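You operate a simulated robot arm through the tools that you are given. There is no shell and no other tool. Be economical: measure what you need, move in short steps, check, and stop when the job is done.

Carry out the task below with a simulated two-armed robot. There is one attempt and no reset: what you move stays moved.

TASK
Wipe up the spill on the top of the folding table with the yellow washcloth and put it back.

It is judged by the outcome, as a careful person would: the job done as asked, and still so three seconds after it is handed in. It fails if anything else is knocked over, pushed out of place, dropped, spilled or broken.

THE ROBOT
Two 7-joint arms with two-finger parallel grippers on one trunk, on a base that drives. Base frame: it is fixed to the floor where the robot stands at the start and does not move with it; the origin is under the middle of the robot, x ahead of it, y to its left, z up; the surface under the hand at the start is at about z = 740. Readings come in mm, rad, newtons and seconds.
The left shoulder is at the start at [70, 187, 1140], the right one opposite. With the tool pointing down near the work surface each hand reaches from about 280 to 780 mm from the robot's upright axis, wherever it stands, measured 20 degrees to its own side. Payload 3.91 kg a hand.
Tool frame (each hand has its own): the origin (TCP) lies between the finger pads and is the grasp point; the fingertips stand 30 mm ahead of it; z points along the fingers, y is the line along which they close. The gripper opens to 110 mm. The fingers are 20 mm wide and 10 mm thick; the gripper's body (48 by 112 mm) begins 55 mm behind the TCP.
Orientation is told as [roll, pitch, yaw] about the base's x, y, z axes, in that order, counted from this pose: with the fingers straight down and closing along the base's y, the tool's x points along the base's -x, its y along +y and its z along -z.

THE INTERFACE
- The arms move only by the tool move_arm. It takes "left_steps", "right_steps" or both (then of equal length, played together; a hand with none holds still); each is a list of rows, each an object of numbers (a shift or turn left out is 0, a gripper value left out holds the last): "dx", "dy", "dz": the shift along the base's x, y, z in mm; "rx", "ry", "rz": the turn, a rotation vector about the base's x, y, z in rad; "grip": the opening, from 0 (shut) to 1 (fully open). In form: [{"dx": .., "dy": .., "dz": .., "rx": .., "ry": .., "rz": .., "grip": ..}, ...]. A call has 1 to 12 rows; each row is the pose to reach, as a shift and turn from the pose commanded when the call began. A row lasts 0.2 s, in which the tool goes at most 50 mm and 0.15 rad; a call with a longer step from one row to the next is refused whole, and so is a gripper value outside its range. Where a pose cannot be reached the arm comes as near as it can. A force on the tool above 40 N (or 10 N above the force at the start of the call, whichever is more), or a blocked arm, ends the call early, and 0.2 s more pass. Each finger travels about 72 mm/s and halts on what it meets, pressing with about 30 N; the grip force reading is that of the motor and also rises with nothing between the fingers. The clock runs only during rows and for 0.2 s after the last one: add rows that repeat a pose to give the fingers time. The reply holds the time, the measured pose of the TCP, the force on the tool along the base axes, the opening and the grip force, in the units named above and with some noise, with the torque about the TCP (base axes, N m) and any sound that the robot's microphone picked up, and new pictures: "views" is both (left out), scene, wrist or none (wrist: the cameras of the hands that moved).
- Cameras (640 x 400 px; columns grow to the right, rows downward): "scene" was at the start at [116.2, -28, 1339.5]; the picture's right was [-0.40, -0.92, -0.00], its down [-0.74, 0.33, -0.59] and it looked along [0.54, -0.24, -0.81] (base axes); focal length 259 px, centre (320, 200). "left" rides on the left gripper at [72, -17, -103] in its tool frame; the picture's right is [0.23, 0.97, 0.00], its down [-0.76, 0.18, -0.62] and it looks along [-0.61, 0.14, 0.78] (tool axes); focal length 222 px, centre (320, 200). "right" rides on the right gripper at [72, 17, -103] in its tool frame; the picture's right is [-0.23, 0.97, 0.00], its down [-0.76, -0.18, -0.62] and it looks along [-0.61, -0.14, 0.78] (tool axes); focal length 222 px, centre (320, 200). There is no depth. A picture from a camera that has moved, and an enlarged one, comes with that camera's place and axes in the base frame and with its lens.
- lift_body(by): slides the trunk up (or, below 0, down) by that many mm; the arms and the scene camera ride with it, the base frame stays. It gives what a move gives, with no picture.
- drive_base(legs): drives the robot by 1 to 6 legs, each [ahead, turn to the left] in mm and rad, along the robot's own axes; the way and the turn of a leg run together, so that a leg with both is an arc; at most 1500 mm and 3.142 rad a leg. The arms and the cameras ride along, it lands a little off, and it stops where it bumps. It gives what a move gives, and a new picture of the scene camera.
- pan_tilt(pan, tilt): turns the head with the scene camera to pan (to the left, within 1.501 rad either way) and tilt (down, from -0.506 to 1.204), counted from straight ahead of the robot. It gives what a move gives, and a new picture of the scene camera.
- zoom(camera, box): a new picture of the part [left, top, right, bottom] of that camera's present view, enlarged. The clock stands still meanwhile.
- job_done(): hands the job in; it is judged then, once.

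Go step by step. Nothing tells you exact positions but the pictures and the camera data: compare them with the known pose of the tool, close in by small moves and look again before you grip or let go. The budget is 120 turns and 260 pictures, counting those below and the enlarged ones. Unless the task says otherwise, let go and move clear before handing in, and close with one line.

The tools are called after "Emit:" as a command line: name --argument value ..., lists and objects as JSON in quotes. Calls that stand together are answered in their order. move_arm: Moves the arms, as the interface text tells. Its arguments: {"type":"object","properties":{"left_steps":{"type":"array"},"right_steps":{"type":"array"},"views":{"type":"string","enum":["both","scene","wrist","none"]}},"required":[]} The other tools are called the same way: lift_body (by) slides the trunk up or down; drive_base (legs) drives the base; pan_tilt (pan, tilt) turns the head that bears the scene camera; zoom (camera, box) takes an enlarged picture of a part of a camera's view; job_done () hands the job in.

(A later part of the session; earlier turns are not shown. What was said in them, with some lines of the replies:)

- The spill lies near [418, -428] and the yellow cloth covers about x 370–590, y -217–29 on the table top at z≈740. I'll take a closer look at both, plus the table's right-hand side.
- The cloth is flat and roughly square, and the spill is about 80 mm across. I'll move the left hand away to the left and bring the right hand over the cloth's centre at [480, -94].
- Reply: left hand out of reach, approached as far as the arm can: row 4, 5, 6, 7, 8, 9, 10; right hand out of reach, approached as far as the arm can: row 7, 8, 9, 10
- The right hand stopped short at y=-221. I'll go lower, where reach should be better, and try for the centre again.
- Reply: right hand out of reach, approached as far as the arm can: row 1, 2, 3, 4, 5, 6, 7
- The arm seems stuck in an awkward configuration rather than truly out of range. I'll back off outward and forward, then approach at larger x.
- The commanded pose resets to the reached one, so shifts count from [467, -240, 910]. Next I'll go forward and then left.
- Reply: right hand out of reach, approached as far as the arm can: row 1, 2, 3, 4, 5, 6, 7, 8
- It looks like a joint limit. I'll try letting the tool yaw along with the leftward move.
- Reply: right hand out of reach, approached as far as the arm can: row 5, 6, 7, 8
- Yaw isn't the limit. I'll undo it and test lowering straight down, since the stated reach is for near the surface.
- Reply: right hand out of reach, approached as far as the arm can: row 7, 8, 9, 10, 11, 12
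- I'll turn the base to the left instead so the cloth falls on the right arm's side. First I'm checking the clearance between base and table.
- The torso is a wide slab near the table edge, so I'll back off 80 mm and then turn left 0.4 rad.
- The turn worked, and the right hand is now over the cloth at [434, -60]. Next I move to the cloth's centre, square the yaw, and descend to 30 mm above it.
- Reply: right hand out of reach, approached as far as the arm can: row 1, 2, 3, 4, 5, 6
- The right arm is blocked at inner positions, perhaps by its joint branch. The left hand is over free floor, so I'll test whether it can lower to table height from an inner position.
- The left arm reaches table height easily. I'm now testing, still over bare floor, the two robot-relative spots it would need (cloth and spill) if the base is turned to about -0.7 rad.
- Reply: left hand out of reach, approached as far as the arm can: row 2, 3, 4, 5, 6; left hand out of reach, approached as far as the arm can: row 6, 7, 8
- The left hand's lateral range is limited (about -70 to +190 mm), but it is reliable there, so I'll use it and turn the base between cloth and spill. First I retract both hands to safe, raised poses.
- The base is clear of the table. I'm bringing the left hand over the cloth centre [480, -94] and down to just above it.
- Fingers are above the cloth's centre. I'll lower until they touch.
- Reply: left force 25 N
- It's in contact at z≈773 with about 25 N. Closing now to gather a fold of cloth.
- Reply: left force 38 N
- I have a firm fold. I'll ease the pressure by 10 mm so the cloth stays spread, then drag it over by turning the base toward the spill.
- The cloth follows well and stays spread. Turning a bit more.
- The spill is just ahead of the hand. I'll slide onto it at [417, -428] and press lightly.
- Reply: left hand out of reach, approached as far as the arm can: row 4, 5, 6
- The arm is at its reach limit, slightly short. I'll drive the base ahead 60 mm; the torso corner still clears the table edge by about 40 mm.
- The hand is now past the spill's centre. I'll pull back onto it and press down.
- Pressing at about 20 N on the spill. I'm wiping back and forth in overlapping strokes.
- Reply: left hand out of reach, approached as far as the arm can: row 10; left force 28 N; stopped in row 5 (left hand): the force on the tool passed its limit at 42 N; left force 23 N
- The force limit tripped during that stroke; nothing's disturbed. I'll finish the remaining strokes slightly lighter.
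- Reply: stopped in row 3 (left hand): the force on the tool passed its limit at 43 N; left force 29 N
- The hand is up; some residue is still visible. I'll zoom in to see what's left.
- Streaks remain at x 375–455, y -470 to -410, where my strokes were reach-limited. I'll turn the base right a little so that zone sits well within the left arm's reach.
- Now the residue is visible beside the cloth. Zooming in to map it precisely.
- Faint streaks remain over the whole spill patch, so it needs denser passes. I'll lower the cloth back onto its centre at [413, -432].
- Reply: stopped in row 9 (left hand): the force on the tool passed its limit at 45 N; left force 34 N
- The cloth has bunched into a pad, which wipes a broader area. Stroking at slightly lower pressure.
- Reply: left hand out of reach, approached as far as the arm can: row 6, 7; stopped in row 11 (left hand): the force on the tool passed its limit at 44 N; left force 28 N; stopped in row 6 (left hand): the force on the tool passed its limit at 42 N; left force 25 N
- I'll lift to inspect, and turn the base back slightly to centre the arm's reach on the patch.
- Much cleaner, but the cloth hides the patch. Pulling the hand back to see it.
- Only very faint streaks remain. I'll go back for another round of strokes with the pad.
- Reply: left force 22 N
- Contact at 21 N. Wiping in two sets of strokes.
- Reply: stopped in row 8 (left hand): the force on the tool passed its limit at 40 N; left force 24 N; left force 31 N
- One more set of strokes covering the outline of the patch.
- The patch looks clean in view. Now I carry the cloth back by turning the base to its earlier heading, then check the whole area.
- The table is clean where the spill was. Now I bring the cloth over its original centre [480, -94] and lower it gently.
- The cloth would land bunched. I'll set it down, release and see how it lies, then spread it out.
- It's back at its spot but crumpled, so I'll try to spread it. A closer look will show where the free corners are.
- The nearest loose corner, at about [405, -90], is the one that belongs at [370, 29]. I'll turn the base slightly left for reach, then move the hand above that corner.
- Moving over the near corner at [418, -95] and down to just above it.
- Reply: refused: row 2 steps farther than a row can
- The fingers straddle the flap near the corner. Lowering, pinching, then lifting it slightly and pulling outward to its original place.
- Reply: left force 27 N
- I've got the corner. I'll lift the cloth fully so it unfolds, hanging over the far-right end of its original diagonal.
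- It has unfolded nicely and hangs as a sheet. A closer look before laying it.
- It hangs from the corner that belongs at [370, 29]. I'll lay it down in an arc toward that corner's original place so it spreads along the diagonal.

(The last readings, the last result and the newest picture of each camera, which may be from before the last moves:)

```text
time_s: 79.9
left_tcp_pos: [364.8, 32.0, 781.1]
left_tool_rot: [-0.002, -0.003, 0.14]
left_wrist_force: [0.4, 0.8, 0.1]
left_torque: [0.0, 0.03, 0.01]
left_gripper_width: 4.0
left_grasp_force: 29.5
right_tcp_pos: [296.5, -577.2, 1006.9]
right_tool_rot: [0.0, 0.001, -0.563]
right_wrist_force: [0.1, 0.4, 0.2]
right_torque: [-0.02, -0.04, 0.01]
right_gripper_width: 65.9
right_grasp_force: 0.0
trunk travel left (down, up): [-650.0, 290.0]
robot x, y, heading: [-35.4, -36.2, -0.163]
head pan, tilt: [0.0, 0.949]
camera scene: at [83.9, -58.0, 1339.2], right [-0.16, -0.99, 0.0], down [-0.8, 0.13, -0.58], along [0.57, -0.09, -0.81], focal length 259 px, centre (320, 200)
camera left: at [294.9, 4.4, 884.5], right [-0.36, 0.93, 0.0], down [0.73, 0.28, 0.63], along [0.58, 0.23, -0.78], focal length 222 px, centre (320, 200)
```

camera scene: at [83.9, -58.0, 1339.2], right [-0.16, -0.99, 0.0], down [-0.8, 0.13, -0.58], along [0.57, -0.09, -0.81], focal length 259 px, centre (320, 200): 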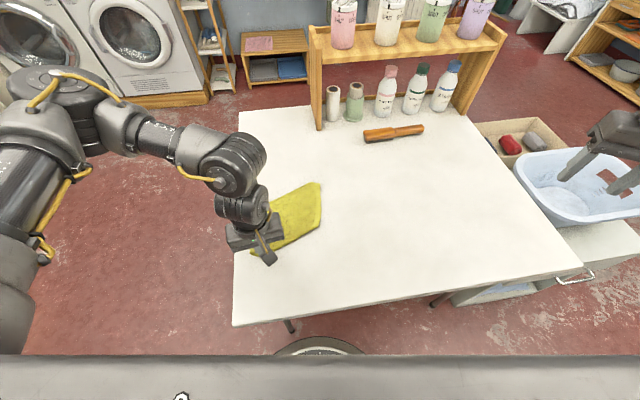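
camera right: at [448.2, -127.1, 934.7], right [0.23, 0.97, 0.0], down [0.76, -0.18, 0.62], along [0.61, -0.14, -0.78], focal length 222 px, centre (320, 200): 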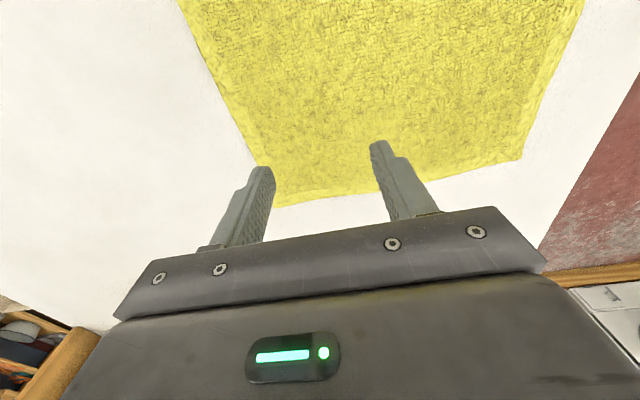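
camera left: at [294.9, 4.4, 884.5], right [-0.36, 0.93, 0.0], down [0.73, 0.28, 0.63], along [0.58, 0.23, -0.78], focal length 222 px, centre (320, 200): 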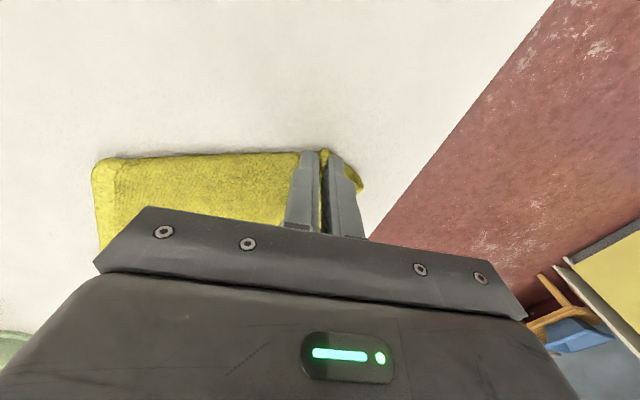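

Much flatter. Setting the corner down, releasing and rising to see the result.

Emit:
move_arm --left_steps '[{"dz": -5}, {"dz": -5, "grip": 0.1}, {"dz": -5, "grip": 0.3}, {"dz": -5, "grip": 0.3}, {"dz": 30}, {"dz": 70}, {"dz": 115}, {"dz": 160}, {"dz": 170, "dx": 20}]' --views "both"

Emit:
zoom --camera "scene" --box '[230, 160, 358, 270]'

```text
time_s: 81.9
left_tcp_pos: [386.0, 30.4, 954.0]
left_tool_rot: [0.001, -0.001, 0.142]
left_wrist_force: [0.0, -0.1, 0.1]
left_torque: [-0.01, 0.02, -0.03]
left_gripper_width: 33.0
left_grasp_force: 0.2
right_tcp_pos: [298.0, -576.7, 1005.4]
right_tool_rot: [0.0, 0.001, -0.562]
right_wrist_force: [0.5, 0.1, -0.4]
right_torque: [-0.01, 0.01, 0.02]
right_gripper_width: 66.2
right_grasp_force: 0.1
trunk travel left (down, up): [-650.0, 290.0]
robot x, y, heading: [-34.4, -42.9, -0.158]
head pan, tilt: [0.0, 0.949]
camera scene: at [84.6, -57.9, 1339.0], right [-0.16, -0.99, 0.0], down [-0.8, 0.13, -0.58], along [0.57, -0.09, -0.81], focal length 259 px, centre (320, 200)
camera left: at [316.2, 2.6, 1055.5], right [-0.36, 0.93, 0.0], down [0.73, 0.28, 0.62], along [0.58, 0.23, -0.78], focal length 222 px, centre (320, 200)
```

scene: 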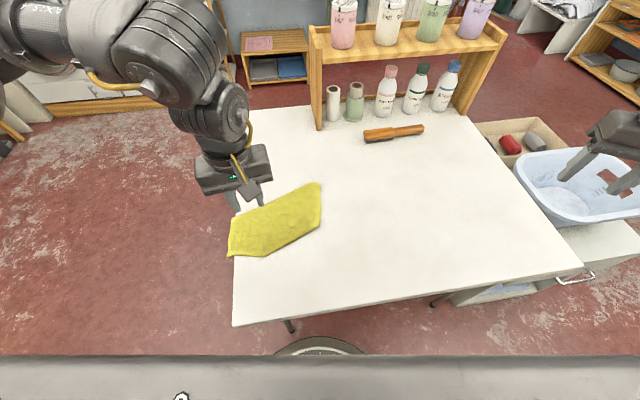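
left: 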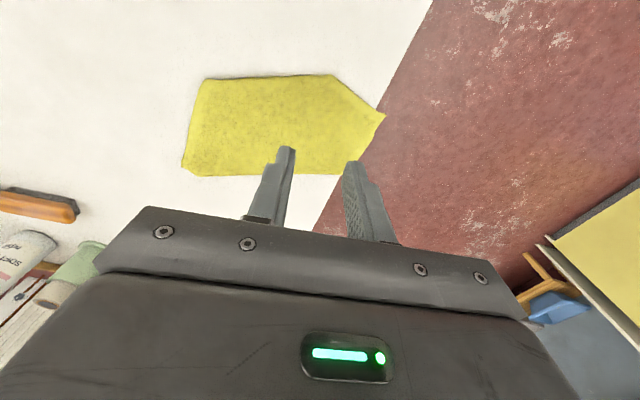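

```text
3.64 times, centred on (294, 215) of scene
camera zoom: at [84.6, -57.9, 1339.0], right [-0.16, -0.99, 0.0], down [-0.8, 0.13, -0.58], along [0.57, -0.09, -0.81], focal length 940 px, centre (414, 146)
```

zoom: 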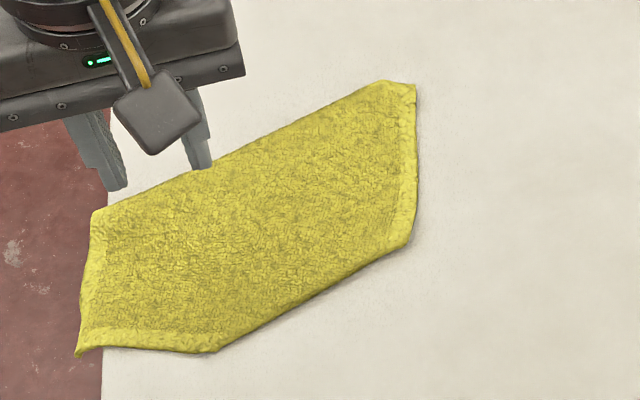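

The cloth now lies flat with two side corners tucked under, but it's about 90 mm too far left and its tip overhangs the table edge. I'll pinch its leading corner near [550, -115] and drag it flat by about [10, -91]; first a small base turn for reach.

Emit:
drive_base --legs '[[0, -0.13]]'

```text
time_s: 82.9
left_tcp_pos: [390.7, -26.0, 951.4]
left_tool_rot: [0.001, -0.005, 0.012]
left_wrist_force: [-0.1, -1.1, -0.2]
left_torque: [0.05, -0.01, 0.03]
left_gripper_width: 32.8
left_grasp_force: 0.1
right_tcp_pos: [224.3, -615.0, 1005.6]
right_tool_rot: [0.001, 0.003, -0.691]
right_wrist_force: [0.5, -0.2, 1.0]
right_torque: [0.02, -0.01, -0.01]
right_gripper_width: 66.0
right_grasp_force: 0.1
trunk travel left (down, up): [-650.0, 290.0]
robot x, y, heading: [-37.2, -42.5, -0.29]
head pan, tilt: [0.0, 0.949]
camera scene: at [79.7, -74.0, 1339.1], right [-0.29, -0.96, 0.0], down [-0.78, 0.23, -0.58], along [0.56, -0.17, -0.81], focal length 259 px, centre (320, 200)
```

scene: 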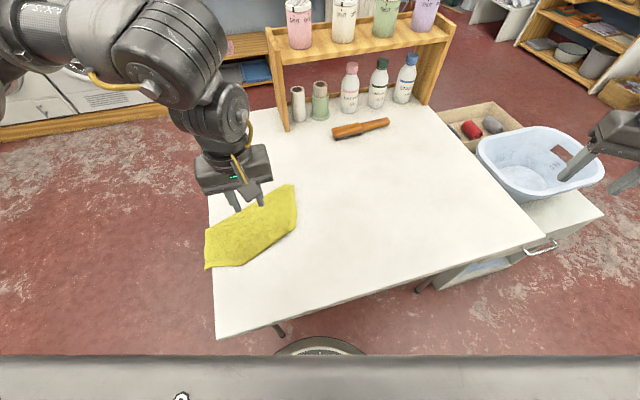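

The cloth now spans x 361–568, y -138–119, so it needs about [+15, -84]. I'll pinch just inside its right hem at [500, -98].

Emit:
move_arm --left_steps '[{"dx": 35, "dy": -24, "grip": 0.35}, {"dx": 70, "dy": -48}, {"dx": 109, "dy": -72}, {"dx": 109, "dy": -72, "dz": -45}, {"dx": 109, "dy": -72, "dz": -90}, {"dx": 109, "dy": -72, "dz": -135}, {"dx": 109, "dy": -72, "dz": -155}]' --views "wrist"

```text
time_s: 84.5
left_tcp_pos: [500.5, -95.4, 798.8]
left_tool_rot: [-0.002, -0.006, 0.012]
left_wrist_force: [1.4, 0.7, -0.1]
left_torque: [-0.01, 0.02, 0.03]
left_gripper_width: 38.3
left_grasp_force: 0.1
right_tcp_pos: [225.2, -615.1, 1005.5]
right_tool_rot: [0.0, 0.001, -0.69]
right_wrist_force: [0.3, -0.8, -0.5]
right_torque: [0.03, -0.01, -0.01]
right_gripper_width: 65.7
right_grasp_force: 0.0
trunk travel left (down, up): [-650.0, 290.0]
robot x, y, heading: [-34.3, -38.7, -0.293]
head pan, tilt: [0.0, 0.949]
camera left: at [427.8, -114.5, 901.1], right [-0.24, 0.97, 0.0], down [0.76, 0.19, 0.63], along [0.61, 0.15, -0.78], focal length 222 px, centre (320, 200)
```

left: 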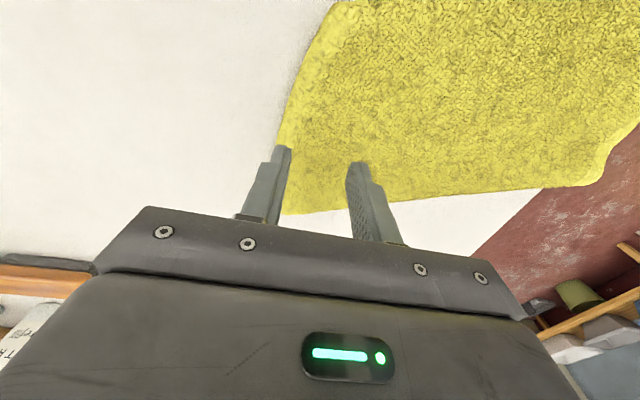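

The fingers are at the hem, so I'll shift 5 mm inward, descend and pinch.

Emit:
move_arm --left_steps '[{"dy": 5, "dz": -14}, {"dy": 5, "dz": -23}, {"dy": 5, "dz": -27}, {"dy": 5, "dz": -27, "grip": 0.2}, {"dy": 5, "dz": -27, "grip": 0.05}, {"dy": 5, "dz": -27, "grip": 0}, {"dy": 5, "dz": -27, "grip": 0}, {"dy": 5, "dz": -17}]' --views "wrist"

```text
time_s: 86.3
left_tcp_pos: [499.3, -93.6, 778.2]
left_tool_rot: [0.0, 0.0, 0.01]
left_wrist_force: [-0.2, -0.1, 0.6]
left_torque: [0.02, 0.08, -0.01]
left_gripper_width: 4.4
left_grasp_force: 29.9
right_tcp_pos: [224.0, -617.4, 1005.4]
right_tool_rot: [-0.001, 0.002, -0.69]
right_wrist_force: [0.2, 0.1, -0.4]
right_torque: [0.03, 0.01, 0.01]
right_gripper_width: 65.7
right_grasp_force: 0.0
trunk travel left (down, up): [-650.0, 290.0]
robot x, y, heading: [-39.6, -37.4, -0.293]
head pan, tilt: [0.0, 0.949]
camera left: at [426.6, -111.6, 881.7], right [-0.24, 0.97, 0.0], down [0.76, 0.18, 0.62], along [0.61, 0.15, -0.78], focal length 222 px, centre (320, 200)
```

left: 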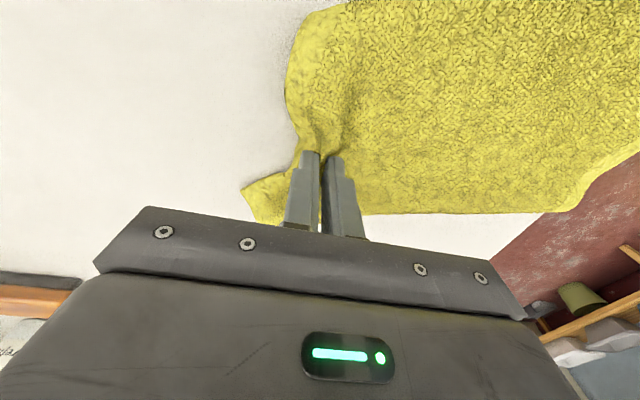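

Gripped. Dragging it flat to the right and slightly forward, then releasing.

Emit:
move_arm --left_steps '[{"dx": 3, "dy": -20}, {"dx": 6, "dy": -40}, {"dx": 10, "dy": -60}, {"dx": 13, "dy": -80}, {"dx": 15, "dy": -100}, {"dx": 15, "dy": -100, "dz": -6}, {"dx": 15, "dy": -100, "dz": -6, "grip": 0.15}, {"dx": 15, "dy": -100, "dz": -6, "grip": 0.32}, {"dx": 15, "dy": -100, "dz": 30}, {"dx": 15, "dy": -100, "dz": 75}, {"dx": 15, "dy": -100, "dz": 120}, {"dx": 15, "dy": -100, "dz": 165}]' --views "both"

Emit:
zoom --camera "scene" --box '[200, 150, 360, 280]'

```text
time_s: 88.9
left_tcp_pos: [513.1, -191.7, 948.5]
left_tool_rot: [-0.001, -0.006, 0.011]
left_wrist_force: [0.1, -0.4, 0.1]
left_torque: [-0.02, -0.03, 0.02]
left_gripper_width: 35.2
left_grasp_force: 0.0
right_tcp_pos: [222.2, -615.6, 1007.6]
right_tool_rot: [-0.001, -0.002, -0.691]
right_wrist_force: [-0.6, 0.0, 0.2]
right_torque: [0.04, -0.01, 0.02]
right_gripper_width: 65.9
right_grasp_force: 0.0
trunk travel left (down, up): [-650.0, 290.0]
robot x, y, heading: [-38.5, -41.7, -0.291]
head pan, tilt: [0.0, 0.949]
camera scene: at [78.1, -73.6, 1339.2], right [-0.29, -0.96, 0.0], down [-0.78, 0.23, -0.58], along [0.56, -0.17, -0.81], focal length 259 px, centre (320, 200)
camera left: at [439.5, -209.3, 1052.5], right [-0.24, 0.97, 0.0], down [0.76, 0.19, 0.63], along [0.61, 0.15, -0.78], focal length 222 px, centre (320, 200)
```

scene: 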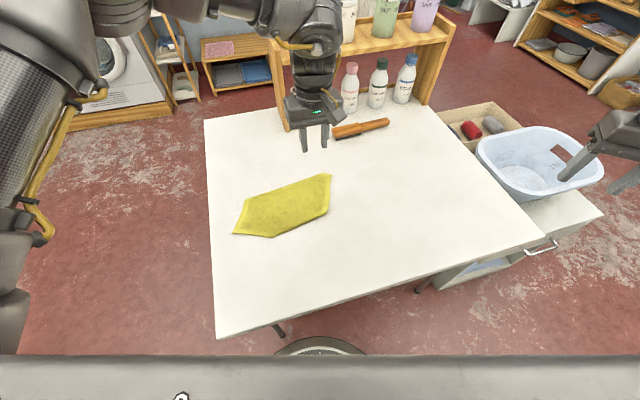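
left: 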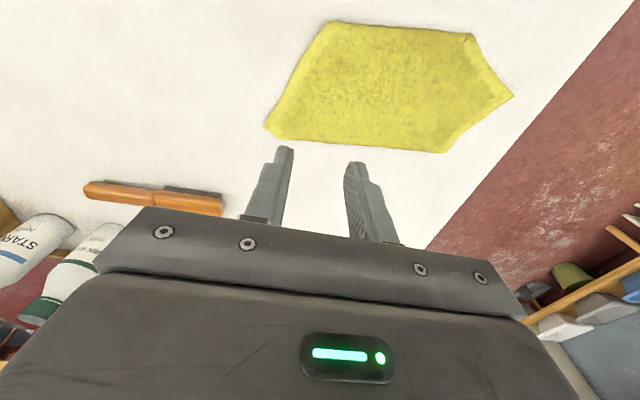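

```text
3.08 times, centred on (280, 215) of scene
camera zoom: at [78.1, -73.6, 1339.2], right [-0.29, -0.96, 0.0], down [-0.78, 0.23, -0.58], along [0.56, -0.17, -0.81], focal length 796 px, centre (443, 154)
```

zoom: 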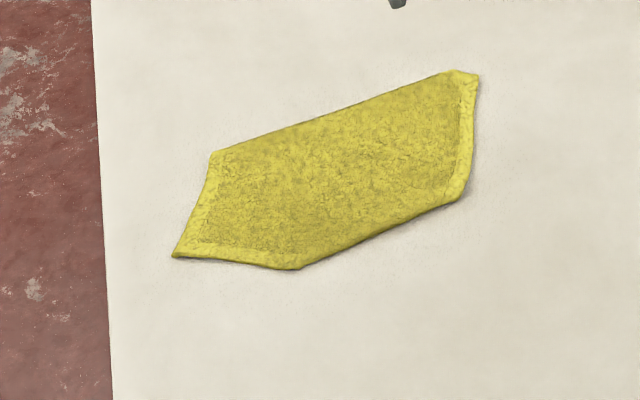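

The cloth lies flat with its centre near [490, -104], matching its original place. One last check that the spill area is clean.

Emit:
zoom --camera "scene" --box '[340, 150, 468, 230]'

Emit:
move_arm --left_steps '[{"dz": 40}, {"dz": 60}]' --views "none"

```text
5.00 times, centred on (404, 190) of scene
camera zoom: at [78.1, -73.6, 1339.2], right [-0.29, -0.96, 0.0], down [-0.78, 0.23, -0.58], along [0.56, -0.17, -0.81], focal length 1293 px, centre (-100, 250)
```

zoom: 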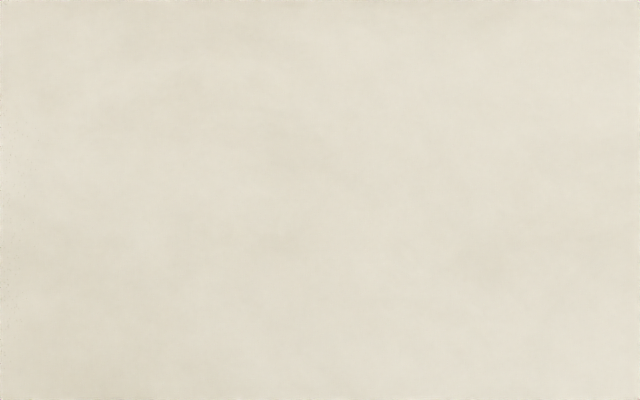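

```text
time_s: 89.5
left_tcp_pos: [514.6, -192.6, 1006.7]
left_tool_rot: [0.001, -0.004, 0.013]
left_wrist_force: [-0.2, -0.9, -1.1]
left_torque: [0.01, 0.02, -0.03]
left_gripper_width: 35.4
left_grasp_force: 0.0
right_tcp_pos: [223.7, -615.3, 1006.2]
right_tool_rot: [0.002, -0.001, -0.69]
right_wrist_force: [0.0, 0.3, 0.0]
right_torque: [-0.02, -0.02, 0.0]
right_gripper_width: 65.8
right_grasp_force: 0.1
trunk travel left (down, up): [-650.0, 290.0]
robot x, y, heading: [-37.9, -38.2, -0.293]
head pan, tilt: [0.0, 0.949]
```

The table is clean where the spill was, the cloth is back in its spot, and both hands are clear, so I'm handing in.

Emit:
job_done

```text
The job is handed in.
```

I wiped up the spill and put the yellow washcloth back in its place; it lies flat, slightly turned, with two side corners tucked under, and nothing else on the table was moved.
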